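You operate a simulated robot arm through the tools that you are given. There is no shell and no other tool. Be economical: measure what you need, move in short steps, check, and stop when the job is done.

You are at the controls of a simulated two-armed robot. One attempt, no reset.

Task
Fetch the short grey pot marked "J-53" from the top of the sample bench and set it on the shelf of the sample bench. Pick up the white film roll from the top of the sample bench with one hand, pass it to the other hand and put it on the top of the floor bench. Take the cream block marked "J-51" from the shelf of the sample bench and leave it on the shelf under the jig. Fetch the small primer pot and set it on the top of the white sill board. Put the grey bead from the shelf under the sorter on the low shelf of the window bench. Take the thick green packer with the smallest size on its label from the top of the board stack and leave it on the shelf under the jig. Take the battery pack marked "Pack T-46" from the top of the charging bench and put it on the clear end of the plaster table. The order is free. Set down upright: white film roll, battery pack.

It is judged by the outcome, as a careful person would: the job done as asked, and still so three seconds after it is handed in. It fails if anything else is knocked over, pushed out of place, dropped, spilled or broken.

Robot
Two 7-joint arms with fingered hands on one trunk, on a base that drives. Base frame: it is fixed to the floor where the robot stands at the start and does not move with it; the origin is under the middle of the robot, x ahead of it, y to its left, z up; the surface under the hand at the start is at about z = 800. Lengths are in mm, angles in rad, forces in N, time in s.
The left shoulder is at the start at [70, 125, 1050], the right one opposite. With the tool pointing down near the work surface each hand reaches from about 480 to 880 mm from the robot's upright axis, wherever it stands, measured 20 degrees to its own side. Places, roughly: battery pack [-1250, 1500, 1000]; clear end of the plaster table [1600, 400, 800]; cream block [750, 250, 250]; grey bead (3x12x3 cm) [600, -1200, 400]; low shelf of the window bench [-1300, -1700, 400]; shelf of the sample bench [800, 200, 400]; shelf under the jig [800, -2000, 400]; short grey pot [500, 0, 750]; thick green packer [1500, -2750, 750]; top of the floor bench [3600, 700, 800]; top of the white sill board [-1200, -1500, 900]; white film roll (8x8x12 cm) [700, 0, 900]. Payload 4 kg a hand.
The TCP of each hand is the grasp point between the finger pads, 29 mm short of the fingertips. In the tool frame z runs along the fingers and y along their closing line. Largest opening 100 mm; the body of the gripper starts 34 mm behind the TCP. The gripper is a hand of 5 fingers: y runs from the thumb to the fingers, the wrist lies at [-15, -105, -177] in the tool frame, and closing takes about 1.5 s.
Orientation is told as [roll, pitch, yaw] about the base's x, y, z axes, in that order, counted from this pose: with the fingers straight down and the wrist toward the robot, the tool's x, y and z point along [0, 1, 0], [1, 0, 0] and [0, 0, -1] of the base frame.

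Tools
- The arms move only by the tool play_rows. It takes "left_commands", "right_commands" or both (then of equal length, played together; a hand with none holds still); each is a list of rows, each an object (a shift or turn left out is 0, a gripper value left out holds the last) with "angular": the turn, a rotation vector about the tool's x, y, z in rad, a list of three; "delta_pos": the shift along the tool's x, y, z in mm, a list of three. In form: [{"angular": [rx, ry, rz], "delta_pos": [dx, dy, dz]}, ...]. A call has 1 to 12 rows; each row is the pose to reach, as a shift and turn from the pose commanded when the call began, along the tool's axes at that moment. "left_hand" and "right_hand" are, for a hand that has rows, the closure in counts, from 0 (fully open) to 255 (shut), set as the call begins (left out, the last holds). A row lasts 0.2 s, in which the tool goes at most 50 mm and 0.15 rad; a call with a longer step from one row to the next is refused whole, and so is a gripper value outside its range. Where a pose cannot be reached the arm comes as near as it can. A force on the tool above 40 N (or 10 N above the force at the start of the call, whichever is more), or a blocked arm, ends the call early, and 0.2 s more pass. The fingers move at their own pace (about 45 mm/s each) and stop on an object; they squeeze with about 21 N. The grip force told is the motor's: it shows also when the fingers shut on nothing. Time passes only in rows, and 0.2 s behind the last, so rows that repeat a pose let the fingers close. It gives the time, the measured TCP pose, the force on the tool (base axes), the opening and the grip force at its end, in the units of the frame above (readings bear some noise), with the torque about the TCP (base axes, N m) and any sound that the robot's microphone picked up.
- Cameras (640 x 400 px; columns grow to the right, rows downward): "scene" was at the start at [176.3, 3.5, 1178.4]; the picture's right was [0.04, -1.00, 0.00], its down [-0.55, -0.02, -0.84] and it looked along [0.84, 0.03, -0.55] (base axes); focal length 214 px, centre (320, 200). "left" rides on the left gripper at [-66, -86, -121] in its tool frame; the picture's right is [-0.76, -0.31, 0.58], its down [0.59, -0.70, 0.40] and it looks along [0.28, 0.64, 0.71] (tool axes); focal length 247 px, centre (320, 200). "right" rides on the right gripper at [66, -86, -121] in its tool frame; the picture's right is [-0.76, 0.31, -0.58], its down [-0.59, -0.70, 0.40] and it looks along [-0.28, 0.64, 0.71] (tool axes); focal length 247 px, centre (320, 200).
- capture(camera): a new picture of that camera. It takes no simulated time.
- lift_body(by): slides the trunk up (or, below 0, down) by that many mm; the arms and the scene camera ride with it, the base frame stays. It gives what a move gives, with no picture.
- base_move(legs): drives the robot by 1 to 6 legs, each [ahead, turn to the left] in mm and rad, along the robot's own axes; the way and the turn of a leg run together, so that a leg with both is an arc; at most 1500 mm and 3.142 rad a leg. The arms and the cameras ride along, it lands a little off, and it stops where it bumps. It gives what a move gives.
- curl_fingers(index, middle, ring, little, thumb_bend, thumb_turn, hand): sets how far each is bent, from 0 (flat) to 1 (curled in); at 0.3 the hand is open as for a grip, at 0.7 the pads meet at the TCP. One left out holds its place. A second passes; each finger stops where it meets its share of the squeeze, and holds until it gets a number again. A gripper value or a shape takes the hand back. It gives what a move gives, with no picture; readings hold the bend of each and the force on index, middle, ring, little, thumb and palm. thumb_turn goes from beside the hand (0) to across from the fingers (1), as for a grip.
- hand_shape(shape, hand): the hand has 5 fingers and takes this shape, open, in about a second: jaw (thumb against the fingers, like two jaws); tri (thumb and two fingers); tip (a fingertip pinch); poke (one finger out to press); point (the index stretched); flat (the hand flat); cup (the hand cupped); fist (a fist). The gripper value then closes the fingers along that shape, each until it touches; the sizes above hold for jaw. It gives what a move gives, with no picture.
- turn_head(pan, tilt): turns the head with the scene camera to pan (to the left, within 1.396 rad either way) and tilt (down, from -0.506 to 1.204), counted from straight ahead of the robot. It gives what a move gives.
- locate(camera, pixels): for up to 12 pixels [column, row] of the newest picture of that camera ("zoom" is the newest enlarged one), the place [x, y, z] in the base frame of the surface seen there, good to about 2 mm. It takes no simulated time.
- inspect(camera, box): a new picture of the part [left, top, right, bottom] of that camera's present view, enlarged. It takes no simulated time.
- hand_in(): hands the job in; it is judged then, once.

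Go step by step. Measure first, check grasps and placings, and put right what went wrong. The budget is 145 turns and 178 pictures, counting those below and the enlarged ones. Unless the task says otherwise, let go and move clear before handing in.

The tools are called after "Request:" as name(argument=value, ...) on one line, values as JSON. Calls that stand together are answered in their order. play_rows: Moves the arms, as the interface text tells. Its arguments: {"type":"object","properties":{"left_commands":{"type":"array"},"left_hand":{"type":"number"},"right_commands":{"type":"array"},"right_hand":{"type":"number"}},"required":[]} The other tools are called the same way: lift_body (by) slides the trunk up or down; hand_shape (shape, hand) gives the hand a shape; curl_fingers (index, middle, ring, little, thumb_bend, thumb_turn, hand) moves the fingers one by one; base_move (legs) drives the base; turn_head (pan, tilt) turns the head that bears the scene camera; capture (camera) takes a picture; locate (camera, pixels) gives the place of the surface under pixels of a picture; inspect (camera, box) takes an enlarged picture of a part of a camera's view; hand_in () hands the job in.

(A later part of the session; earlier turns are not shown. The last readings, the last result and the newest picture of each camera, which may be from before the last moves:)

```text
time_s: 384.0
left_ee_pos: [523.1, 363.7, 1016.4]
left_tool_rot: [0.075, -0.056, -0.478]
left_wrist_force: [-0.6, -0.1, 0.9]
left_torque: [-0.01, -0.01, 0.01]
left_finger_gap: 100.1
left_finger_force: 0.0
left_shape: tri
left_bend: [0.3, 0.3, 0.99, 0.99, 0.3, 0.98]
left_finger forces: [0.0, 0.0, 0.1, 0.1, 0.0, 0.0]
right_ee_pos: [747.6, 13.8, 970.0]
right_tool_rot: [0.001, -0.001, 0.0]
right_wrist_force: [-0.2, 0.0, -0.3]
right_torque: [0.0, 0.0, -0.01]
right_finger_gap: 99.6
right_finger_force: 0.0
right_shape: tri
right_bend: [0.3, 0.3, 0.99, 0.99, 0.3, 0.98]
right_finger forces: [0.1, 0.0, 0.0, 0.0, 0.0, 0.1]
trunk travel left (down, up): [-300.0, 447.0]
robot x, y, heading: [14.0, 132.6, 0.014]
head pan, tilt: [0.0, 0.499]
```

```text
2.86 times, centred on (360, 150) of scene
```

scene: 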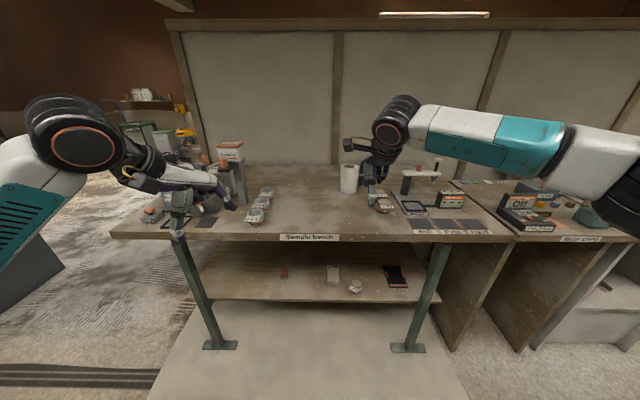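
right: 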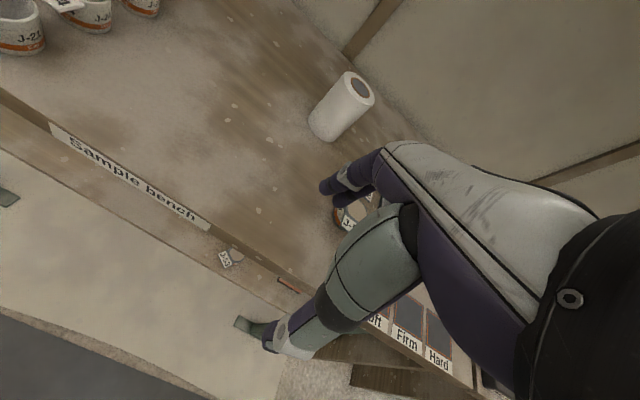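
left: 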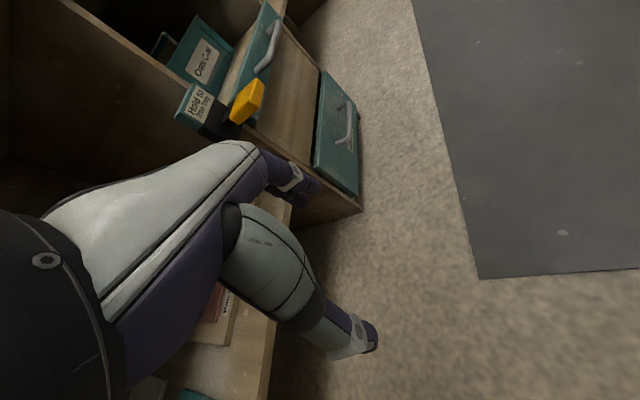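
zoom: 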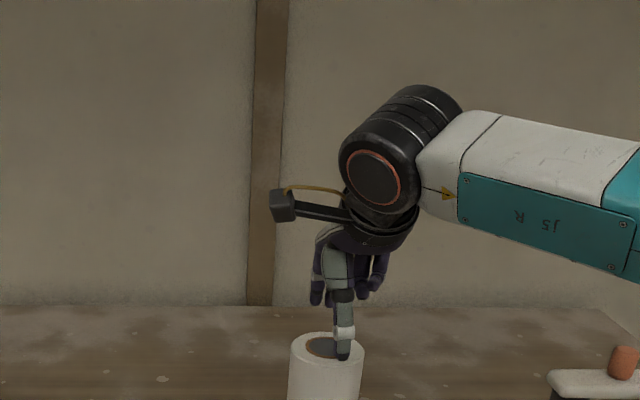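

Alignment agrees with the measured centre. Descend to 912 and close.

Request:
play_rows(right_commands=[{"delta_pos": [0, 2, 12]}, {"delta_pos": [0, 2, 25]}, {"delta_pos": [0, 2, 40]}, {"delta_pos": [0, 2, 57]}, {"delta_pos": [0, 2, 57]}])

Request:
play_rows(right_commands=[{"delta_pos": [0, 0, 0]}, {"delta_pos": [0, 0, 0]}, {"delta_pos": [0, 0, 0]}, {"delta_pos": [0, 0, 0]}, {"delta_pos": [0, 0, 0]}, {"delta_pos": [0, 0, 0]}], right_hand=255)

Request:
play_rows(right_commands=[{"delta_pos": [0, 0, -25]}, {"delta_pos": [0, 0, -60]}, {"delta_pos": [0, 0, -100]}, {"delta_pos": [0, 0, -140]}, {"delta_pos": [0, 0, -140]}])

Request:
capture(camera="right")

```text
time_s: 385.2
left_ee_pos: [522.8, 364.0, 1016.5]
left_tool_rot: [0.076, -0.056, -0.477]
left_wrist_force: [0.0, 0.0, -0.4]
left_torque: [-0.02, -0.01, 0.02]
left_finger_gap: 100.0
left_finger_force: 0.0
left_shape: tri
left_bend: [0.3, 0.3, 0.99, 0.99, 0.3, 0.98]
left_finger forces: [0.0, 0.0, 0.0, 0.1, 0.0, 0.0]
right_ee_pos: [749.1, 15.1, 912.7]
right_tool_rot: [0.001, 0.0, 0.003]
right_wrist_force: [0.0, 1.1, -0.1]
right_torque: [0.03, 0.02, 0.0]
right_finger_gap: 99.8
right_finger_force: 0.0
right_shape: tri
right_bend: [0.3, 0.3, 0.99, 0.99, 0.3, 0.98]
right_finger forces: [0.0, 0.0, 0.0, 0.0, 0.1, 0.0]
trunk travel left (down, up): [-300.0, 447.0]
robot x, y, heading: [12.8, 132.9, 0.012]
head pan, tilt: [0.0, 0.499]
```

```text
time_s: 386.6
left_ee_pos: [523.2, 364.4, 1016.4]
left_tool_rot: [0.075, -0.056, -0.477]
left_wrist_force: [0.1, 0.3, -0.1]
left_torque: [0.02, 0.02, -0.01]
left_finger_gap: 99.7
left_finger_force: 0.0
left_shape: tri
left_bend: [0.3, 0.3, 0.99, 0.99, 0.3, 0.98]
left_finger forces: [0.1, 0.0, 0.1, 0.0, 0.1, 0.0]
right_ee_pos: [748.3, 15.5, 913.0]
right_tool_rot: [0.001, -0.002, 0.001]
right_wrist_force: [0.2, -0.4, 2.5]
right_torque: [-0.03, 0.18, -0.04]
right_finger_gap: 69.7
right_finger_force: 20.9
right_shape: tri
right_bend: [0.37, 0.37, 1.0, 1.0, 0.3, 0.99]
right_finger forces: [14.9, 10.6, 0.1, 0.0, 24.9, 0.0]
trunk travel left (down, up): [-300.0, 447.0]
robot x, y, heading: [10.1, 132.3, 0.013]
head pan, tilt: [0.0, 0.499]
```

```text
time_s: 387.8
left_ee_pos: [523.0, 364.3, 1016.5]
left_tool_rot: [0.076, -0.055, -0.476]
left_wrist_force: [-0.4, 0.0, -0.6]
left_torque: [-0.01, 0.06, -0.01]
left_finger_gap: 100.0
left_finger_force: 0.1
left_shape: tri
left_bend: [0.3, 0.3, 0.99, 0.99, 0.3, 0.98]
left_finger forces: [0.0, 0.1, 0.0, 0.0, 0.1, 0.1]
right_ee_pos: [750.0, 15.2, 1049.9]
right_tool_rot: [0.001, 0.001, 0.003]
right_wrist_force: [-0.2, 0.5, -1.7]
right_torque: [0.0, 0.01, 0.02]
right_finger_gap: 69.3
right_finger_force: 20.8
right_shape: tri
right_bend: [0.38, 0.37, 1.0, 1.0, 0.3, 0.99]
right_finger forces: [14.0, 10.1, 0.0, 0.0, 24.4, 0.0]
trunk travel left (down, up): [-300.0, 447.0]
robot x, y, heading: [8.7, 138.7, 0.019]
head pan, tilt: [0.0, 0.499]
```

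```text
58 pictures are left
```

right: 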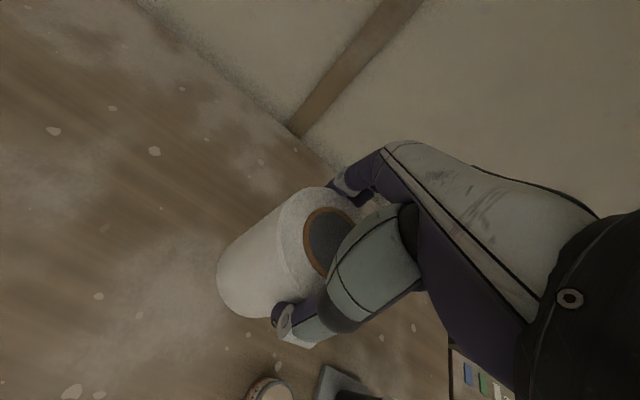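

Roll is held by its top in the right hand. I back out 350 for the hand-over, bring the roll to the middle, and turn the left hand into a near-horizontal handshake pose to take the lower part.

Request:
base_move(legs=[[-350, 0]])

Request:
play_rows(left_commands=[{"angular": [-0.069, -0.042, -0.113]}, {"angular": [-0.138, -0.084, -0.226]}, {"angular": [-0.207, -0.126, -0.338]}, {"angular": [-0.277, -0.168, -0.451]}, {"angular": [-0.346, -0.21, -0.564]}, {"angular": [-0.415, -0.252, -0.677]}, {"angular": [-0.484, -0.294, -0.789]}, {"angular": [-0.553, -0.337, -0.902]}], right_commands=[{"delta_pos": [12, -12, 0]}, {"delta_pos": [23, -25, 0]}, {"delta_pos": [35, -37, 0]}, {"delta_pos": [46, -50, 0]}, {"delta_pos": [58, -62, 0]}, {"delta_pos": [70, -75, 0]}, {"delta_pos": [81, -87, 0]}, {"delta_pos": [93, -100, 0]}])

Request:
play_rows(left_commands=[{"angular": [-0.069, -0.042, -0.113]}, {"angular": [-0.138, -0.084, -0.226]}, {"angular": [-0.207, -0.126, -0.338]}, {"angular": [-0.277, -0.168, -0.451]}, {"angular": [-0.346, -0.21, -0.564]}, {"angular": [-0.415, -0.252, -0.677]}, {"angular": [-0.484, -0.294, -0.789]}, {"angular": [-0.553, -0.337, -0.902]}, {"angular": [-0.553, -0.337, -0.902]}])

Request:
capture(camera="scene")

Request:
capture(camera="left")

```text
time_s: 390.0
left_ee_pos: [167.7, 363.0, 1016.5]
left_tool_rot: [0.075, -0.057, -0.468]
left_wrist_force: [-0.1, 0.1, 0.7]
left_torque: [0.0, 0.02, 0.0]
left_finger_gap: 100.0
left_finger_force: 0.1
left_shape: tri
left_bend: [0.3, 0.3, 0.99, 0.99, 0.3, 0.98]
left_finger forces: [0.0, 0.0, 0.0, 0.0, 0.0, 0.0]
right_ee_pos: [397.0, 15.7, 1053.3]
right_tool_rot: [0.003, 0.001, 0.01]
right_wrist_force: [-0.5, 0.2, -3.8]
right_torque: [0.0, -0.03, 0.02]
right_finger_gap: 69.1
right_finger_force: 20.9
right_shape: tri
right_bend: [0.38, 0.37, 1.0, 1.0, 0.3, 0.99]
right_finger forces: [14.0, 10.3, 0.1, 0.0, 24.5, 0.0]
trunk travel left (down, up): [-300.0, 447.0]
robot x, y, heading: [-342.4, 130.3, 0.027]
head pan, tilt: [0.0, 0.499]
```

```text
time_s: 391.8
left_ee_pos: [167.6, 363.1, 1016.8]
left_tool_rot: [-0.561, -0.408, 0.564]
left_wrist_force: [1.1, -0.6, 0.3]
left_torque: [0.02, -0.02, 0.0]
left_finger_gap: 100.1
left_finger_force: 0.0
left_shape: tri
left_bend: [0.3, 0.3, 0.99, 0.99, 0.3, 0.98]
left_finger forces: [0.1, 0.0, 0.0, 0.0, 0.0, 0.0]
right_ee_pos: [297.5, 108.8, 1050.9]
right_tool_rot: [0.002, 0.001, 0.011]
right_wrist_force: [-0.2, -0.3, -1.9]
right_torque: [-0.02, 0.0, -0.01]
right_finger_gap: 69.0
right_finger_force: 21.2
right_shape: tri
right_bend: [0.38, 0.37, 1.0, 1.0, 0.3, 0.99]
right_finger forces: [13.9, 10.1, 0.0, 0.0, 24.5, 0.0]
trunk travel left (down, up): [-300.0, 447.0]
robot x, y, heading: [-342.8, 129.9, 0.021]
head pan, tilt: [0.0, 0.499]
```

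```text
time_s: 393.8
left_ee_pos: [168.0, 363.1, 1017.0]
left_tool_rot: [-1.183, -0.043, 1.584]
left_wrist_force: [0.1, -0.4, 0.5]
left_torque: [0.0, -0.02, 0.0]
left_finger_gap: 99.9
left_finger_force: 0.2
left_shape: tri
left_bend: [0.3, 0.3, 0.99, 0.99, 0.3, 0.98]
left_finger forces: [0.0, 0.1, 0.1, 0.0, 0.1, 0.1]
right_ee_pos: [297.3, 107.5, 1050.6]
right_tool_rot: [0.003, -0.001, 0.009]
right_wrist_force: [0.4, 0.0, -2.2]
right_torque: [0.02, 0.0, -0.01]
right_finger_gap: 69.4
right_finger_force: 21.5
right_shape: tri
right_bend: [0.38, 0.37, 1.0, 1.0, 0.3, 0.99]
right_finger forces: [14.0, 10.2, 0.0, 0.0, 24.3, 0.1]
trunk travel left (down, up): [-300.0, 447.0]
robot x, y, heading: [-341.6, 125.4, 0.023]
head pan, tilt: [0.0, 0.499]
```

```text
57 pictures are left
```

scene: 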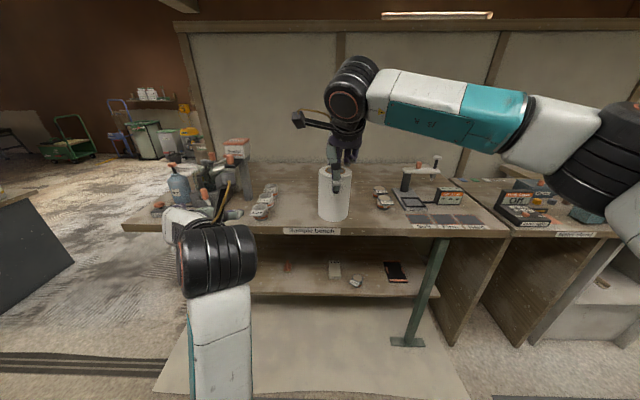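

```text
56 pictures are left
```

left: 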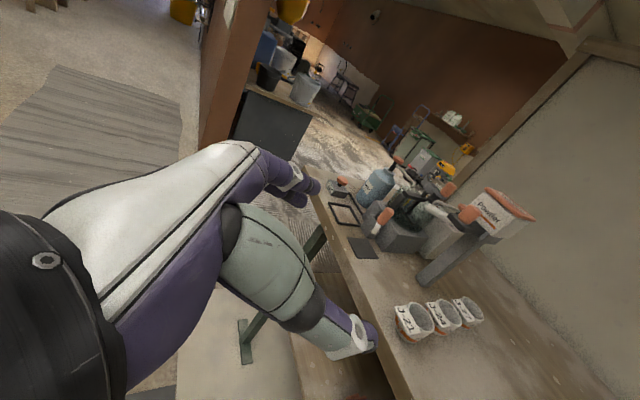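

Left hand is in pose. I slide it to just behind the roll's lower part (162,106,974).

Request:
play_rows(left_commands=[{"delta_pos": [7, -43, 2]}, {"delta_pos": [14, -86, 4]}, {"delta_pos": [21, -128, 5]}, {"delta_pos": [28, -171, 7]}, {"delta_pos": [35, -214, 9]}, {"delta_pos": [42, -256.5, 10.7]}, {"delta_pos": [42, -256.5, 10.7]}])

Request:
capture(camera="left")

Request:
capture(camera="scene")

Request:
locate(camera="scene", pixels=[[335, 180], [322, 200], [347, 200], [335, 217], [335, 200]])

```text
time_s: 394.7
left_ee_pos: [182.9, 258.6, 1052.2]
left_tool_rot: [-1.341, -0.138, 1.633]
left_wrist_force: [0.6, 1.6, -1.1]
left_torque: [-0.01, 0.01, -0.02]
left_finger_gap: 99.9
left_finger_force: 0.0
left_shape: tri
left_bend: [0.3, 0.3, 0.99, 0.99, 0.3, 0.98]
left_finger forces: [0.1, 0.0, 0.0, 0.0, 0.1, 0.0]
right_ee_pos: [298.0, 108.3, 1049.6]
right_tool_rot: [0.0, 0.003, 0.011]
right_wrist_force: [-0.2, 0.1, -2.8]
right_torque: [0.01, -0.02, -0.03]
right_finger_gap: 69.4
right_finger_force: 21.0
right_shape: tri
right_bend: [0.38, 0.37, 1.0, 1.0, 0.3, 0.99]
right_finger forces: [13.9, 10.2, 0.0, 0.1, 24.4, 0.1]
trunk travel left (down, up): [-300.0, 447.0]
robot x, y, heading: [-339.4, 128.4, 0.023]
head pan, tilt: [0.0, 0.499]
stopped in row 4 (left hand): the arm was blocked; the commanded pose is now the measured one
```

```text
55 pictures are left
```

left: 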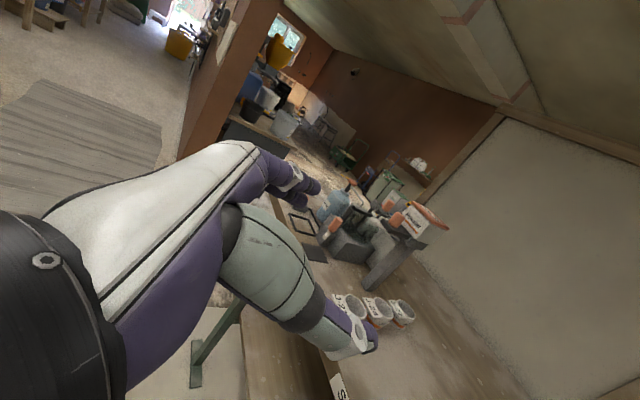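

```text
54 pictures are left
```

scene: 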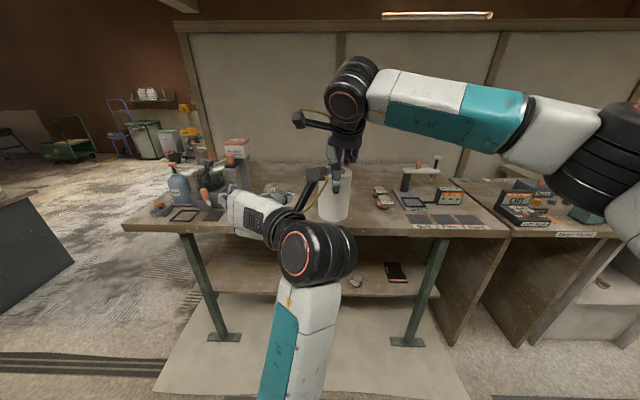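

```text
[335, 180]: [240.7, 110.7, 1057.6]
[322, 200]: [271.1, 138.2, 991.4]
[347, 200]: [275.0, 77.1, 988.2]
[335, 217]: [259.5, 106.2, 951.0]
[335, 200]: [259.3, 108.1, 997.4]
```

The left arm jammed too close to the body. I move the roll 150 farther out and bring the left hand forward, re-levelled, then across behind it.

Request:
play_rows(left_commands=[{"delta_pos": [0, 0, 0]}, {"angular": [0.025, 0.038, -0.028], "delta_pos": [11, -5, 36]}, {"angular": [0.05, 0.076, -0.056], "delta_pos": [22, -9, 71]}, {"angular": [0.075, 0.114, -0.084], "delta_pos": [34, -14, 107]}, {"angular": [0.1, 0.151, -0.112], "delta_pos": [44.9, -18.6, 142.7]}, {"angular": [0.1, 0.151, -0.112], "delta_pos": [40, -57, 139]}, {"angular": [0.1, 0.151, -0.112], "delta_pos": [36, -95, 136]}, {"angular": [0.1, 0.151, -0.112], "delta_pos": [31, -133, 132]}, {"angular": [0.1, 0.151, -0.112], "delta_pos": [26.6, -169.9, 128.7]}, {"angular": [0.1, 0.151, -0.112], "delta_pos": [26.6, -169.9, 128.7]}], right_commands=[{"delta_pos": [0, 38, 0]}, {"delta_pos": [0, 76, 0]}, {"delta_pos": [0, 114, 0]}, {"delta_pos": [0, 150, 0]}, {"delta_pos": [0, 150, 0]}, {"delta_pos": [0, 150, 0]}, {"delta_pos": [0, 150, 0]}, {"delta_pos": [0, 150, 0]}, {"delta_pos": [0, 150, 0]}, {"delta_pos": [0, 150, 0]}])

Request:
capture(camera="left")

Request:
capture(camera="scene")

```text
time_s: 396.9
left_ee_pos: [308.1, 100.6, 972.1]
left_tool_rot: [-1.179, 0.005, 1.569]
left_wrist_force: [0.1, 0.1, 0.9]
left_torque: [0.0, -0.02, 0.03]
left_finger_gap: 99.9
left_finger_force: 0.1
left_shape: tri
left_bend: [0.3, 0.3, 0.99, 0.99, 0.3, 0.98]
left_finger forces: [0.0, 0.0, 0.1, 0.0, 0.1, 0.1]
right_ee_pos: [446.6, 109.3, 1050.5]
right_tool_rot: [0.002, 0.0, 0.01]
right_wrist_force: [0.2, -0.2, -2.5]
right_torque: [0.0, -0.03, 0.04]
right_finger_gap: 69.1
right_finger_force: 21.4
right_shape: tri
right_bend: [0.38, 0.37, 1.0, 1.0, 0.3, 0.99]
right_finger forces: [14.1, 10.2, 0.0, 0.1, 24.4, 0.1]
trunk travel left (down, up): [-300.0, 447.0]
robot x, y, heading: [-340.3, 128.0, 0.022]
head pan, tilt: [0.0, 0.499]
```

```text
53 pictures are left
```

left: 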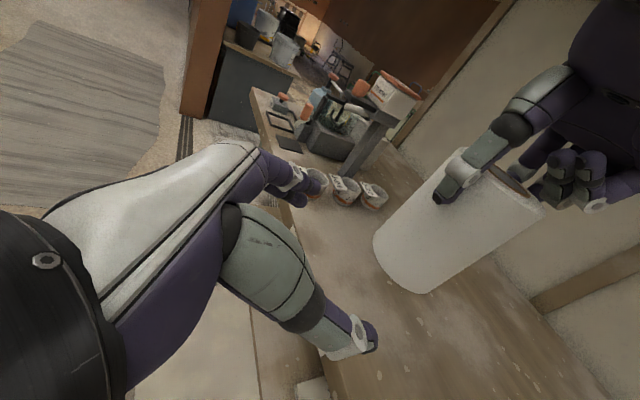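

```text
52 pictures are left
```

scene: 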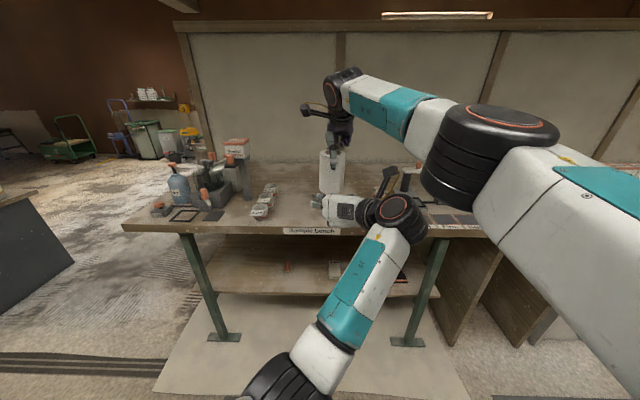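

Good. I measure the roll from the left camera before sliding in.

Request:
locate(camera="left", pixels=[[380, 250], [415, 285], [405, 225], [440, 250], [455, 270], [470, 220], [460, 180], [400, 270]])

```text
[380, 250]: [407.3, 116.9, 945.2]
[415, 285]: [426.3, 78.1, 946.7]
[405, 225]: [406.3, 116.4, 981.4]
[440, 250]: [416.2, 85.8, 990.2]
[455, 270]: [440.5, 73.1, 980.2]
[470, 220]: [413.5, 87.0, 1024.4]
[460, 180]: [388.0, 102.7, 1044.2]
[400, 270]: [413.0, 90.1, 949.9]
```

Roll centre (446,112), r≈39.5, bottom ≈938. Shift +11 in y, slide forward 122, stop, then close the left hand.

Request:
play_rows(left_commands=[{"delta_pos": [0, 11.4, 0]}, {"delta_pos": [-12, 11.4, 28]}, {"delta_pos": [-24, 11.4, 56]}, {"delta_pos": [-36, 11.4, 84]}, {"delta_pos": [-48, 11.4, 112]}, {"delta_pos": [-48, 11.4, 112]}])

Request:
capture(camera="left")

```text
time_s: 398.3
left_ee_pos: [432.3, 113.5, 973.6]
left_tool_rot: [-1.181, 0.005, 1.569]
left_wrist_force: [-5.3, -0.3, -0.3]
left_torque: [-0.03, 0.16, 0.03]
left_finger_gap: 100.2
left_finger_force: 0.1
left_shape: tri
left_bend: [0.3, 0.3, 0.99, 1.0, 0.3, 0.98]
left_finger forces: [0.1, 0.1, 6.4, 0.0, 0.0, 0.0]
right_ee_pos: [447.2, 108.8, 1051.3]
right_tool_rot: [0.001, 0.001, 0.012]
right_wrist_force: [6.6, -0.5, -3.1]
right_torque: [-0.01, -0.6, -0.03]
right_finger_gap: 68.1
right_finger_force: 21.1
right_shape: tri
right_bend: [0.38, 0.37, 1.0, 1.0, 0.3, 0.99]
right_finger forces: [16.3, 12.6, 0.1, 0.0, 22.9, 0.0]
trunk travel left (down, up): [-300.0, 447.0]
robot x, y, heading: [-340.5, 128.9, 0.024]
head pan, tilt: [0.0, 0.499]
```

```text
51 pictures are left
```

left: 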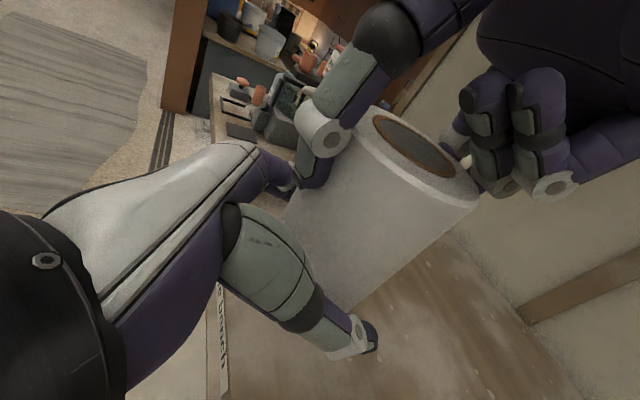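

Ring knuckle just touches the roll. Back 3 mm and close the left hand.

Request:
play_rows(left_commands=[{"delta_pos": [1.2, 0, -2.8]}, {"delta_pos": [1.2, 0, -2.8]}, {"delta_pos": [1.2, 0, -2.8]}, {"delta_pos": [1.2, 0, -2.8]}, {"delta_pos": [1.2, 0, -2.8]}, {"delta_pos": [1.2, 0, -2.8]}, {"delta_pos": [1.2, 0, -2.8]}], left_hand=255)

Request:
capture(camera="left")

```text
time_s: 399.9
left_ee_pos: [429.4, 112.3, 973.9]
left_tool_rot: [-1.18, 0.006, 1.567]
left_wrist_force: [0.2, -0.3, 2.2]
left_torque: [-0.02, -0.02, -0.03]
left_finger_gap: 72.1
left_finger_force: 21.0
left_shape: tri
left_bend: [0.39, 0.36, 0.99, 1.0, 0.31, 0.99]
left_finger forces: [11.5, 9.9, 0.5, 0.1, 21.1, 0.1]
right_ee_pos: [447.7, 107.8, 1049.8]
right_tool_rot: [0.0, 0.002, 0.01]
right_wrist_force: [0.8, -0.5, -4.5]
right_torque: [-0.01, -0.01, 0.0]
right_finger_gap: 68.2
right_finger_force: 21.2
right_shape: tri
right_bend: [0.38, 0.37, 1.0, 1.0, 0.3, 0.99]
right_finger forces: [15.5, 10.3, 0.2, 0.0, 25.5, 0.1]
trunk travel left (down, up): [-300.0, 447.0]
robot x, y, heading: [-342.7, 128.0, 0.024]
head pan, tilt: [0.0, 0.499]
```

```text
50 pictures are left
```

left: 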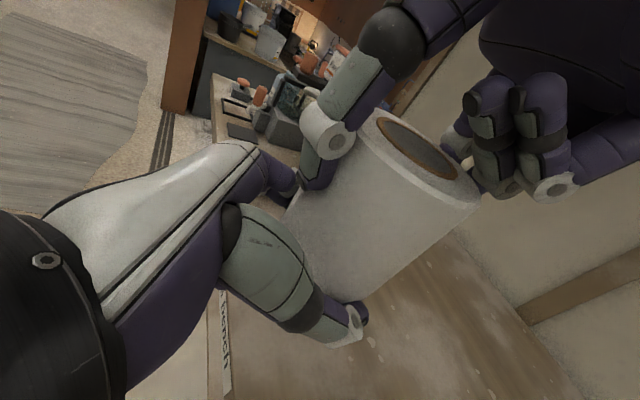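

Both hands hold the roll. Open the right hand and lift it clear.

Request:
play_rows(right_commands=[{"delta_pos": [0, 0, 0]}, {"delta_pos": [0, 0, 0]}, {"delta_pos": [0, 0, 0]}, {"delta_pos": [0, 0, 0]}, {"delta_pos": [0, 0, 0]}, {"delta_pos": [0, 0, -25]}, {"delta_pos": [0, 0, -60]}, {"delta_pos": [0, 0, -100]}, {"delta_pos": [-40, 0, -120]}, {"delta_pos": [-85, 0, -120]}, {"delta_pos": [-130, 0, -120]}, {"delta_pos": [-175, 0, -120]}], right_hand=0)

Request:
capture(camera="left")

Request:
locate(camera="left", pixels=[[430, 150], [375, 120], [475, 200], [380, 290], [340, 200]])

```text
time_s: 402.5
left_ee_pos: [430.0, 115.8, 972.3]
left_tool_rot: [-1.18, 0.007, 1.571]
left_wrist_force: [0.6, 0.5, -0.8]
left_torque: [0.02, 0.03, 0.0]
left_finger_gap: 72.2
left_finger_force: 20.7
left_shape: tri
left_bend: [0.39, 0.36, 1.0, 1.0, 0.31, 1.0]
left_finger forces: [11.4, 10.5, 0.0, 0.0, 22.1, 0.0]
right_ee_pos: [443.6, -39.6, 1165.7]
right_tool_rot: [0.002, 0.0, 0.012]
right_wrist_force: [0.0, -0.4, 1.6]
right_torque: [-0.01, 0.04, -0.02]
right_finger_gap: 99.8
right_finger_force: 0.0
right_shape: tri
right_bend: [0.3, 0.3, 0.99, 0.99, 0.3, 0.98]
right_finger forces: [0.0, 0.0, 0.0, 0.1, 0.1, 0.0]
right hand out of reach, approached as far as the arm can: row 7, 8, 9, 10, 11, 12
trunk travel left (down, up): [-300.0, 447.0]
robot x, y, heading: [-341.0, 127.5, 0.027]
head pan, tilt: [0.0, 0.499]
```

```text
49 pictures are left
```

left: 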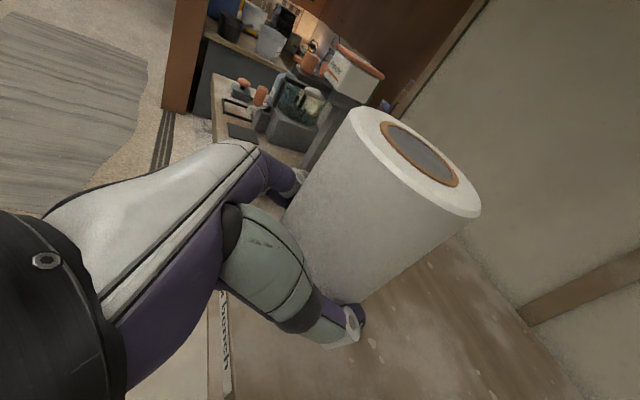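

```text
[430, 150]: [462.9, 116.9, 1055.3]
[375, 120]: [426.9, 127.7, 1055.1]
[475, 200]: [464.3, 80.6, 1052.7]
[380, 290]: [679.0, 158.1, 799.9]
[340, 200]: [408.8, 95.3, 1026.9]
```

Hand-over done: the left hand holds the roll level (top 1055). I move it left and up, then drive toward the charging bench for a look.

Request:
play_rows(left_commands=[{"delta_pos": [-24, 26, -10]}, {"delta_pos": [-48, 52, -20]}, {"delta_pos": [-72, 78, -30]}, {"delta_pos": [-96, 104, -40]}, {"delta_pos": [-120, 130, -49.5]}, {"delta_pos": [-120, 130, -49.5]}])

Request:
base_move(legs=[[-60, 0], [0, 1.36], [1345, 0], [0, 1.757]])

Request:
turn_head(pan=-0.1, tilt=0.45)

Request:
capture(camera="scene")

```text
time_s: 403.9
left_ee_pos: [430.0, 245.9, 1102.9]
left_tool_rot: [-1.181, 0.004, 1.569]
left_wrist_force: [0.0, 0.1, -3.7]
left_torque: [0.01, 0.05, 0.0]
left_finger_gap: 72.0
left_finger_force: 20.5
left_shape: tri
left_bend: [0.39, 0.36, 1.0, 1.0, 0.31, 1.0]
left_finger forces: [11.3, 10.2, 0.0, 0.0, 21.8, 0.0]
right_ee_pos: [444.4, -41.3, 1165.0]
right_tool_rot: [0.001, -0.001, 0.01]
right_wrist_force: [0.0, -0.2, -0.5]
right_torque: [-0.02, -0.03, 0.01]
right_finger_gap: 99.7
right_finger_force: 0.1
right_shape: tri
right_bend: [0.3, 0.3, 0.99, 0.99, 0.3, 0.98]
right_finger forces: [0.0, 0.0, 0.1, 0.1, 0.0, 0.0]
trunk travel left (down, up): [-300.0, 447.0]
robot x, y, heading: [-338.0, 132.2, 0.026]
head pan, tilt: [0.0, 0.499]
```

```text
time_s: 419.0
left_ee_pos: [-944.2, 1304.2, 1103.7]
left_tool_rot: [-1.179, 0.006, -1.553]
left_wrist_force: [-0.6, 0.3, -2.8]
left_torque: [-0.01, -0.07, -0.01]
left_finger_gap: 71.8
left_finger_force: 21.1
left_shape: tri
left_bend: [0.4, 0.36, 1.0, 1.0, 0.31, 1.0]
left_finger forces: [10.8, 10.3, 0.0, 0.0, 21.4, 0.1]
right_ee_pos: [-961.9, 1590.9, 1166.0]
right_tool_rot: [0.0, -0.002, -3.112]
right_wrist_force: [0.1, -0.4, 0.4]
right_torque: [0.02, 0.01, -0.01]
right_finger_gap: 99.7
right_finger_force: 0.1
right_shape: tri
right_bend: [0.3, 0.3, 0.99, 0.99, 0.3, 0.98]
right_finger forces: [0.0, 0.1, 0.1, 0.1, 0.1, 0.1]
trunk travel left (down, up): [-300.0, 447.0]
robot x, y, heading: [-175.5, 1434.5, -3.096]
head pan, tilt: [0.0, 0.499]
```

```text
time_s: 419.7
left_ee_pos: [-943.3, 1305.2, 1103.9]
left_tool_rot: [-1.178, 0.004, -1.553]
left_wrist_force: [0.4, -0.1, -3.1]
left_torque: [0.01, -0.08, -0.02]
left_finger_gap: 71.9
left_finger_force: 21.4
left_shape: tri
left_bend: [0.4, 0.36, 1.0, 1.0, 0.31, 1.0]
left_finger forces: [10.7, 10.2, 0.0, 0.1, 21.3, 0.0]
right_ee_pos: [-961.1, 1591.2, 1164.8]
right_tool_rot: [0.002, -0.001, -3.111]
right_wrist_force: [-0.3, 0.5, -0.2]
right_torque: [0.01, 0.0, -0.01]
right_finger_gap: 99.6
right_finger_force: 0.0
right_shape: tri
right_bend: [0.3, 0.3, 0.99, 0.99, 0.3, 0.98]
right_finger forces: [0.1, 0.0, 0.1, 0.0, 0.1, 0.0]
trunk travel left (down, up): [-300.0, 447.0]
robot x, y, heading: [-175.8, 1441.1, -3.095]
head pan, tilt: [-0.099, 0.45]
```

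```text
48 pictures are left
```

scene: 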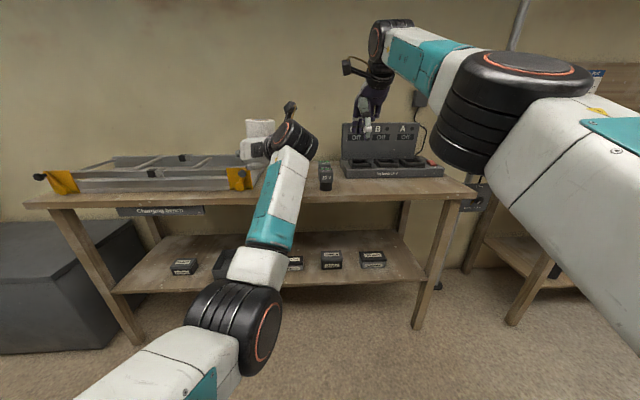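

Request:
inspect(camera="scene", box=[280, 100, 460, 220])

Request:
inspect(camera="right", box=[0, 0, 640, 400])

Request:
locate(camera="scene", pixels=[[326, 163], [326, 178], [326, 188], [321, 175], [331, 175], [360, 160], [385, 160], [410, 160], [395, 175], [400, 195], [155, 170], [340, 190]])

```text
3.33 times, centred on (370, 160) of scene
```

zoom: 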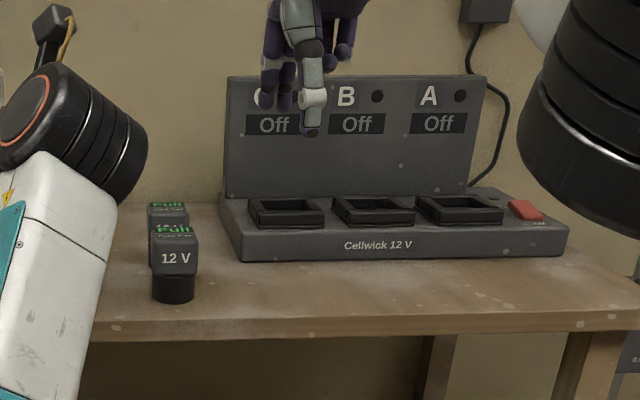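

```text
1.00 times, centred on (320, 200) of right (not enlarged: the box is as wide or as high as the picture)
```

zoom: 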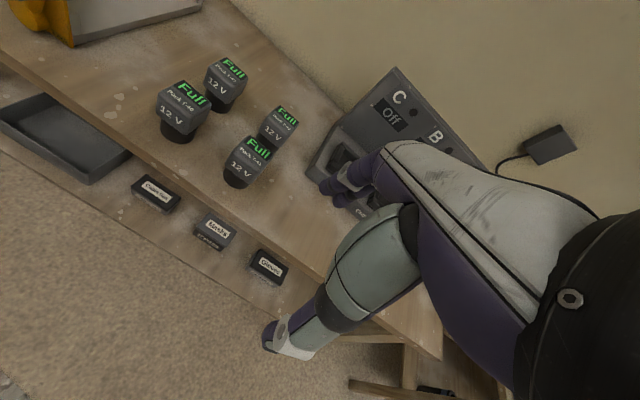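

```text
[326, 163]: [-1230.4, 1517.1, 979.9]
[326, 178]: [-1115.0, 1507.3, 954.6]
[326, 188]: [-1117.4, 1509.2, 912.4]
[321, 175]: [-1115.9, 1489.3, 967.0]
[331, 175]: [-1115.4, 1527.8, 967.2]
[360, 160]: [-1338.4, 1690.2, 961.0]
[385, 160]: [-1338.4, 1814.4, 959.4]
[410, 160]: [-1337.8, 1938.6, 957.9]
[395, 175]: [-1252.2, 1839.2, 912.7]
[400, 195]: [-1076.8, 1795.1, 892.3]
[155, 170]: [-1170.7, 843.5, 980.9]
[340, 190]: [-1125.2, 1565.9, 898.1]
```

Four packs stand in a 2×2 group. I zoom to read which is T-46.

Request:
inspect(camera="right", box=[140, 40, 320, 200])

Request:
locate(camera="right", pixels=[[182, 98], [225, 78], [250, 152], [280, 120], [180, 135], [235, 180], [228, 100]])

```text
2.50 times, centred on (230, 120) of right
```

zoom: 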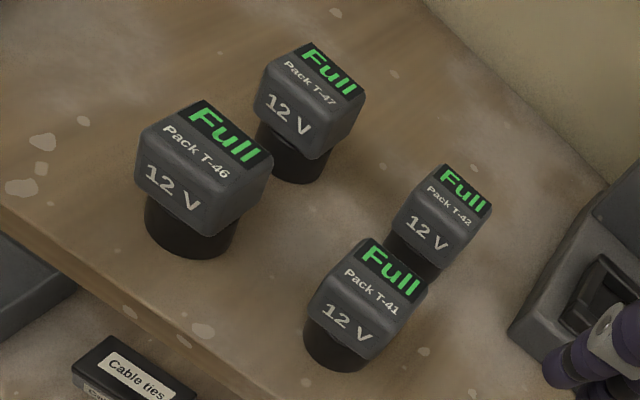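

```text
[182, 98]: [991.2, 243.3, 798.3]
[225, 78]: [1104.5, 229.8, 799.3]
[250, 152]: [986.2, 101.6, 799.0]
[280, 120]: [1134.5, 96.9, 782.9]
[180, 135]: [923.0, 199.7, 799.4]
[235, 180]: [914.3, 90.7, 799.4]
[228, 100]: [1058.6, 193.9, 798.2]
```

Request:
locate(camera="zoom", pixels=[[205, 140], [150, 115], [208, 102], [268, 165], [170, 195], [190, 235], [310, 75], [368, 280], [300, 165], [330, 340], [450, 190], [165, 150]])

```text
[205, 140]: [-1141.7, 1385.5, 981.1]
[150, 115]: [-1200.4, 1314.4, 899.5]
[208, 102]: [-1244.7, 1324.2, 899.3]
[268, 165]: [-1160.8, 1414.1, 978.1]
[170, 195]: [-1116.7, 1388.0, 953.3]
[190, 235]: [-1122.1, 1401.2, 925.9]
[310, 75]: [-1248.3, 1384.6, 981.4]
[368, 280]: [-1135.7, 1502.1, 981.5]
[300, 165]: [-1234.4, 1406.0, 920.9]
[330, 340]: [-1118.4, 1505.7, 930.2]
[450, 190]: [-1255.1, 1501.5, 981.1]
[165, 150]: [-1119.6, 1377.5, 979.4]
```

T-46 is the front-left pack at (−1147,1387), top 981, bench 899; neighbours T-47 behind and T-41 to the side. I reposition the base so the right hand comes over it.

Request:
base_move(legs=[[0, 0.777], [262, 0], [0, -0.82]])

Request:
capture(camera="right")

```text
time_s: 425.8
left_ee_pos: [-1120.2, 1112.8, 1103.2]
left_tool_rot: [-1.177, 0.003, -1.554]
left_wrist_force: [-0.1, 0.3, -1.9]
left_torque: [-0.02, -0.05, -0.01]
left_finger_gap: 72.1
left_finger_force: 20.8
left_shape: tri
left_bend: [0.4, 0.36, 1.0, 1.0, 0.31, 1.0]
left_finger forces: [10.8, 10.2, 0.0, 0.0, 21.1, 0.0]
right_ee_pos: [-1139.7, 1399.6, 1165.2]
right_tool_rot: [0.002, -0.003, -3.111]
right_wrist_force: [0.7, 0.0, -0.1]
right_torque: [0.02, -0.03, 0.04]
right_finger_gap: 99.7
right_finger_force: 0.0
right_shape: tri
right_bend: [0.3, 0.3, 0.99, 0.99, 0.3, 0.98]
right_finger forces: [0.0, 0.0, 0.0, 0.0, 0.0, 0.1]
trunk travel left (down, up): [-300.0, 447.0]
robot x, y, heading: [-354.3, 1248.0, -3.102]
head pan, tilt: [-0.099, 0.45]
```

```text
44 pictures are left
```

right: 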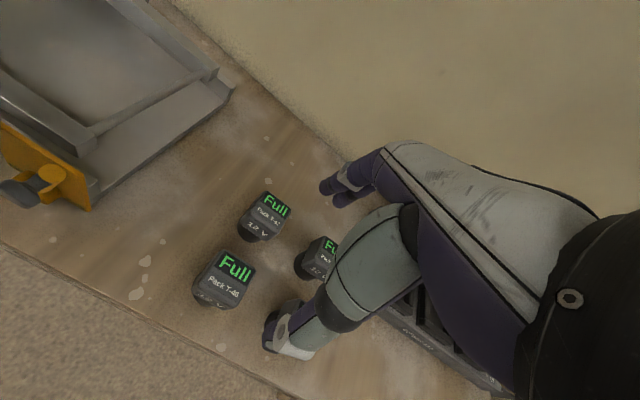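

Request:
locate(camera="right", pixels=[[228, 280], [220, 252], [254, 265], [238, 308], [197, 290], [265, 217], [285, 215], [243, 230], [318, 255]])

```text
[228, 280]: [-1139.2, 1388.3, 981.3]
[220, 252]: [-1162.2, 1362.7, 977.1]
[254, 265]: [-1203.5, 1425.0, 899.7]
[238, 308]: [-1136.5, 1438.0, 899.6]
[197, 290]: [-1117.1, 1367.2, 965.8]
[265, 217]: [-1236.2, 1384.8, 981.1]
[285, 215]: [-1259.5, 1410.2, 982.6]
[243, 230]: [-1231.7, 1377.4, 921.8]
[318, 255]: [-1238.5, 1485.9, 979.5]
```

T-46 centre (−1142,1388). Pre-close to ~80 mm, align and descend to 974.

Request:
play_rows(right_commands=[{"delta_pos": [11.5, 3.4, 0]}, {"delta_pos": [11.5, 3.4, 35]}, {"delta_pos": [11.5, 3.4, 75]}, {"delta_pos": [11.5, 3.4, 115]}, {"delta_pos": [11.5, 3.4, 140]}, {"delta_pos": [11.5, 3.4, 140]}], right_hand=50)

Request:
inspect(camera="right", box=[200, 140, 440, 380])

```text
time_s: 427.2
left_ee_pos: [-1120.0, 1113.1, 1103.7]
left_tool_rot: [-1.18, 0.006, -1.553]
left_wrist_force: [0.9, -0.3, -4.3]
left_torque: [0.01, -0.07, -0.01]
left_finger_gap: 72.0
left_finger_force: 20.8
left_shape: tri
left_bend: [0.4, 0.36, 1.0, 1.0, 0.31, 1.0]
left_finger forces: [10.7, 10.1, 0.0, 0.0, 21.1, 0.0]
right_ee_pos: [-1142.9, 1388.0, 1026.5]
right_tool_rot: [0.0, -0.002, -3.112]
right_wrist_force: [-0.7, 0.1, -0.5]
right_torque: [-0.05, 0.0, 0.0]
right_finger_gap: 80.8
right_finger_force: 0.0
right_shape: tri
right_bend: [0.37, 0.33, 0.99, 0.99, 0.3, 0.99]
right_finger forces: [0.1, 0.0, 0.0, 0.0, 0.0, 0.1]
right hand out of reach, approached as far as the arm can: row 1
trunk travel left (down, up): [-300.0, 447.0]
robot x, y, heading: [-352.8, 1245.7, -3.097]
head pan, tilt: [-0.099, 0.45]
```

```text
1.67 times, centred on (320, 260) of right
```

zoom: 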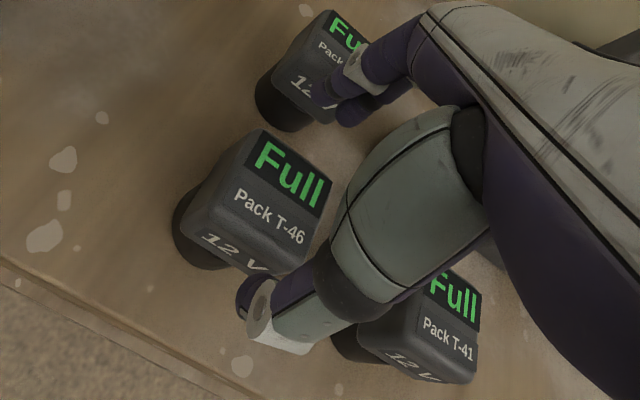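

Request:
locate(camera="zoom", pixels=[[262, 140], [325, 185], [295, 270], [195, 228], [270, 200], [330, 110], [250, 290]])

```text
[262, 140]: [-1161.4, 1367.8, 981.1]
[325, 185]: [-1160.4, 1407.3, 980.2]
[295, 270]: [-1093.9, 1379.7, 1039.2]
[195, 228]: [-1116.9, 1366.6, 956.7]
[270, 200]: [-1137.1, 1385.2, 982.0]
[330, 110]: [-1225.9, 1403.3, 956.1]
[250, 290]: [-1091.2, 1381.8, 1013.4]
```

Centred. Descend 52, close, lift.

Request:
play_rows(right_commands=[{"delta_pos": [0, -2, 20]}, {"delta_pos": [0, -2, 38]}, {"delta_pos": [0, -2, 52]}, {"delta_pos": [0, -2, 52]}])

Request:
play_rows(right_commands=[{"delta_pos": [0, 0, 0]}, {"delta_pos": [0, 0, 0]}, {"delta_pos": [0, 0, 0]}, {"delta_pos": [0, 0, 0]}, {"delta_pos": [0, 0, 0]}, {"delta_pos": [0, 0, 0]}], right_hand=255)

Request:
play_rows(right_commands=[{"delta_pos": [0, 0, -25]}, {"delta_pos": [0, 0, -60]}, {"delta_pos": [0, 0, -100]}, {"delta_pos": [0, 0, -130]}, {"delta_pos": [0, 0, -130]}])

Request:
capture(camera="right")

```text
time_s: 428.2
left_ee_pos: [-1120.6, 1112.8, 1103.1]
left_tool_rot: [-1.181, 0.005, -1.554]
left_wrist_force: [-0.1, 0.4, -2.7]
left_torque: [-0.03, -0.03, 0.01]
left_finger_gap: 71.8
left_finger_force: 20.9
left_shape: tri
left_bend: [0.4, 0.36, 1.0, 1.0, 0.31, 1.0]
left_finger forces: [10.6, 10.1, 0.1, 0.0, 21.2, 0.0]
right_ee_pos: [-1141.2, 1386.7, 975.2]
right_tool_rot: [0.002, -0.002, -3.114]
right_wrist_force: [0.2, -0.1, 1.5]
right_torque: [0.0, 0.0, 0.0]
right_finger_gap: 80.7
right_finger_force: 0.1
right_shape: tri
right_bend: [0.37, 0.33, 0.99, 0.99, 0.3, 0.99]
right_finger forces: [0.0, 0.0, 0.1, 0.0, 0.1, 0.1]
trunk travel left (down, up): [-300.0, 447.0]
robot x, y, heading: [-352.5, 1243.0, -3.097]
head pan, tilt: [-0.099, 0.45]
```

```text
time_s: 429.6
left_ee_pos: [-1120.6, 1112.6, 1104.0]
left_tool_rot: [-1.178, 0.005, -1.554]
left_wrist_force: [0.3, 0.1, -3.2]
left_torque: [-0.01, -0.07, -0.01]
left_finger_gap: 71.8
left_finger_force: 21.0
left_shape: tri
left_bend: [0.4, 0.36, 1.0, 1.0, 0.31, 1.0]
left_finger forces: [10.7, 10.1, 0.0, 0.1, 21.1, 0.1]
right_ee_pos: [-1140.9, 1386.9, 974.0]
right_tool_rot: [0.001, -0.003, -3.111]
right_wrist_force: [1.0, -0.8, 1.6]
right_torque: [0.02, -0.15, 0.0]
right_finger_gap: 51.4
right_finger_force: 21.3
right_shape: tri
right_bend: [0.43, 0.41, 1.0, 1.0, 0.4, 1.0]
right_finger forces: [10.6, 9.4, 0.0, 0.0, 20.6, 0.0]
trunk travel left (down, up): [-300.0, 447.0]
robot x, y, heading: [-351.1, 1241.4, -3.1]
head pan, tilt: [-0.099, 0.45]
```

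```text
time_s: 430.8
left_ee_pos: [-1121.8, 1112.5, 1102.4]
left_tool_rot: [-1.177, 0.005, -1.554]
left_wrist_force: [0.3, 0.8, -2.5]
left_torque: [0.01, -0.08, 0.0]
left_finger_gap: 71.8
left_finger_force: 21.1
left_shape: tri
left_bend: [0.4, 0.36, 1.0, 1.0, 0.31, 1.0]
left_finger forces: [10.7, 10.1, 0.0, 0.0, 21.0, 0.1]
right_ee_pos: [-1139.8, 1387.4, 1101.3]
right_tool_rot: [-0.001, 0.0, -3.111]
right_wrist_force: [-0.1, -0.1, -2.3]
right_torque: [-0.04, -0.01, 0.0]
right_finger_gap: 50.8
right_finger_force: 21.4
right_shape: tri
right_bend: [0.44, 0.41, 1.0, 1.0, 0.41, 1.0]
right_finger forces: [10.1, 9.7, 0.0, 0.1, 19.8, 0.0]
trunk travel left (down, up): [-300.0, 447.0]
robot x, y, heading: [-354.2, 1247.4, -3.1]
head pan, tilt: [-0.099, 0.45]
```

```text
42 pictures are left
```

right: 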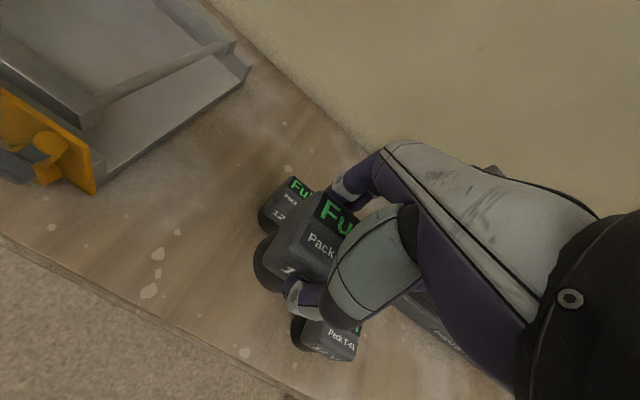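

T-46 is held. Back off and turn to face +x through the passage to see the plaster table.

Request:
base_move(legs=[[-250, 0], [0, -3.14]])

Request:
turn_head(pan=0.0, tilt=0.25)

Request:
capture(camera="scene")

Request:
locate(camera="scene", pixels=[[320, 200], [320, 260], [400, 200], [450, 200], [500, 220], [240, 200], [200, 220], [150, 200], [380, 230], [280, 230], [560, 250], [100, 250]])

```text
time_s: 440.1
left_ee_pos: [664.1, 1416.7, 1103.3]
left_tool_rot: [-1.179, 0.005, 1.629]
left_wrist_force: [-0.2, -0.3, -3.2]
left_torque: [0.03, 0.07, -0.06]
left_finger_gap: 71.8
left_finger_force: 21.1
left_shape: tri
left_bend: [0.4, 0.36, 1.0, 1.0, 0.31, 1.0]
left_finger forces: [10.2, 9.9, 0.0, 0.0, 20.5, 0.1]
right_ee_pos: [693.7, 1140.2, 1102.7]
right_tool_rot: [0.001, -0.003, 0.068]
right_wrist_force: [-0.2, 0.1, -3.3]
right_torque: [0.01, -0.01, 0.0]
right_finger_gap: 49.7
right_finger_force: 21.5
right_shape: tri
right_bend: [0.44, 0.42, 1.0, 1.0, 0.42, 1.0]
right_finger forces: [9.0, 10.0, 0.0, 0.0, 19.2, 0.0]
trunk travel left (down, up): [-300.0, 447.0]
robot x, y, heading: [-101.2, 1253.9, 0.081]
head pan, tilt: [-0.099, 0.45]
```

```text
time_s: 440.8
left_ee_pos: [663.6, 1415.4, 1103.1]
left_tool_rot: [-1.18, 0.006, 1.627]
left_wrist_force: [-0.3, 0.7, -1.4]
left_torque: [0.05, 0.08, -0.03]
left_finger_gap: 71.6
left_finger_force: 21.0
left_shape: tri
left_bend: [0.4, 0.36, 1.0, 1.0, 0.31, 1.0]
left_finger forces: [10.3, 9.9, 0.0, 0.1, 20.4, 0.1]
right_ee_pos: [693.0, 1139.9, 1103.4]
right_tool_rot: [0.001, -0.002, 0.068]
right_wrist_force: [0.4, -0.3, -3.1]
right_torque: [-0.03, 0.04, -0.04]
right_finger_gap: 50.1
right_finger_force: 21.0
right_shape: tri
right_bend: [0.44, 0.42, 1.0, 1.0, 0.42, 1.0]
right_finger forces: [8.9, 10.1, 0.0, 0.0, 19.2, 0.0]
trunk travel left (down, up): [-300.0, 447.0]
robot x, y, heading: [-95.9, 1250.6, 0.081]
head pan, tilt: [0.0, 0.25]
```

```text
41 pictures are left
```

scene: 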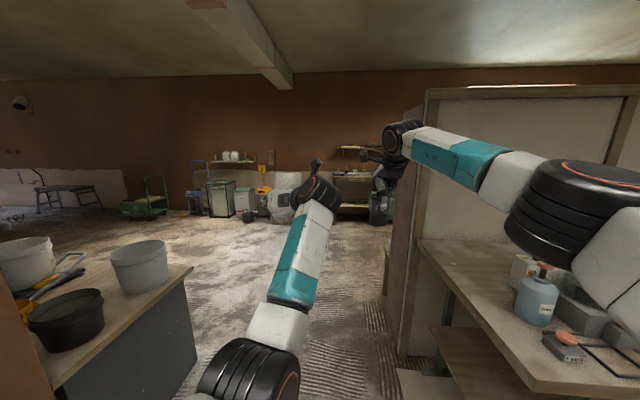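

```text
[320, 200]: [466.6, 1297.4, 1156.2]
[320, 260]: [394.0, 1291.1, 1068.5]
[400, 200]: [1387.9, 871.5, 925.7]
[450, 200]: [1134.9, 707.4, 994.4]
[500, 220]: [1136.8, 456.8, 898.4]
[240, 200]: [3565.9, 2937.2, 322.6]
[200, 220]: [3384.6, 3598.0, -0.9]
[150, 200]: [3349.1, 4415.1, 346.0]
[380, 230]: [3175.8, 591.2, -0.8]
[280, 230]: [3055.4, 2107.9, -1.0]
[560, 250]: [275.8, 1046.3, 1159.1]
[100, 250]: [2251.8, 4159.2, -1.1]
```

Request:
locate(camera="scene", pixels=[[192, 268], [197, 350], [60, 380], [165, 265], [405, 330], [398, 350], [425, 100]])

Request:
base_move(legs=[[0, -0.06], [900, 0]])

Request:
turn_head(pan=-0.7, tilt=0.35)

Request:
capture(camera="scene")

```text
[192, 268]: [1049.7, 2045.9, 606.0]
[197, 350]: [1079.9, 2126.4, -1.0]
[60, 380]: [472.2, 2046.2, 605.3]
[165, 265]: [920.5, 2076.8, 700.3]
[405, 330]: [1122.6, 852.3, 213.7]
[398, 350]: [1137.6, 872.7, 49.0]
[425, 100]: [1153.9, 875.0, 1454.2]
```

```text
time_s: 446.0
left_ee_pos: [1580.6, 1406.2, 1102.6]
left_tool_rot: [-1.177, 0.006, 1.584]
left_wrist_force: [0.8, -0.2, -3.3]
left_torque: [-0.02, 0.0, -0.04]
left_finger_gap: 71.9
left_finger_force: 21.1
left_shape: tri
left_bend: [0.4, 0.36, 1.0, 1.0, 0.31, 1.0]
left_finger forces: [10.4, 10.0, 0.1, 0.1, 20.7, 0.1]
right_ee_pos: [1595.9, 1130.7, 1102.9]
right_tool_rot: [0.001, -0.001, 0.022]
right_wrist_force: [0.4, -0.4, -2.7]
right_torque: [0.02, 0.0, -0.01]
right_finger_gap: 49.9
right_finger_force: 21.1
right_shape: tri
right_bend: [0.44, 0.42, 1.0, 1.0, 0.42, 1.0]
right_finger forces: [8.9, 10.3, 0.0, 0.1, 19.2, 0.0]
trunk travel left (down, up): [-300.0, 447.0]
robot x, y, heading: [806.9, 1277.8, 0.034]
head pan, tilt: [0.0, 0.25]
```

```text
time_s: 447.1
left_ee_pos: [1579.5, 1405.8, 1102.8]
left_tool_rot: [-1.177, 0.006, 1.582]
left_wrist_force: [-0.4, -0.4, -2.0]
left_torque: [0.01, 0.05, 0.01]
left_finger_gap: 71.7
left_finger_force: 21.2
left_shape: tri
left_bend: [0.4, 0.36, 1.0, 1.0, 0.31, 1.0]
left_finger forces: [10.4, 9.9, 0.0, 0.0, 20.7, 0.0]
right_ee_pos: [1595.8, 1131.1, 1103.1]
right_tool_rot: [0.004, -0.002, 0.024]
right_wrist_force: [-0.3, -0.7, -3.5]
right_torque: [0.02, 0.01, -0.03]
right_finger_gap: 49.9
right_finger_force: 20.8
right_shape: tri
right_bend: [0.44, 0.42, 1.0, 1.0, 0.42, 1.0]
right_finger forces: [9.0, 10.2, 0.1, 0.1, 19.4, 0.0]
trunk travel left (down, up): [-300.0, 447.0]
robot x, y, heading: [808.4, 1282.3, 0.031]
head pan, tilt: [-0.7, 0.351]
```

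```text
40 pictures are left
```

scene: 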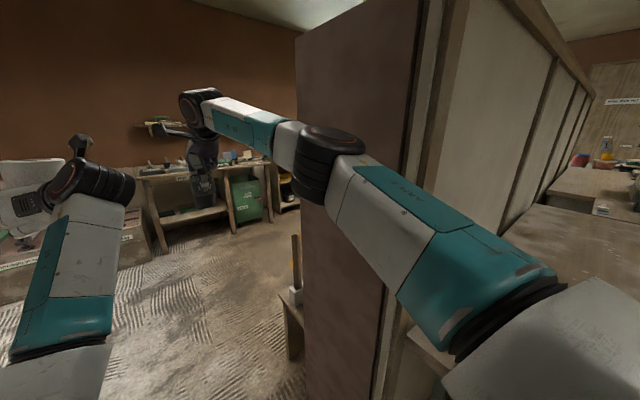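

Request:
locate(camera="scene", pixels=[[330, 135], [325, 190], [370, 165], [430, 190], [293, 260], [300, 300], [345, 300], [250, 190], [210, 200]])

```text
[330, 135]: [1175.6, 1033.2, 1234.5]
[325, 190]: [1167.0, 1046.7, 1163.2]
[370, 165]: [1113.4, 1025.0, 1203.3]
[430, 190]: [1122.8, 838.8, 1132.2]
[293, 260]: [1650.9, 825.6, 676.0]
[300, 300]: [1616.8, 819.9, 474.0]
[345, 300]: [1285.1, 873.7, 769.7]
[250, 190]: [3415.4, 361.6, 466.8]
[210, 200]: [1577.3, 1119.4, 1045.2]
```

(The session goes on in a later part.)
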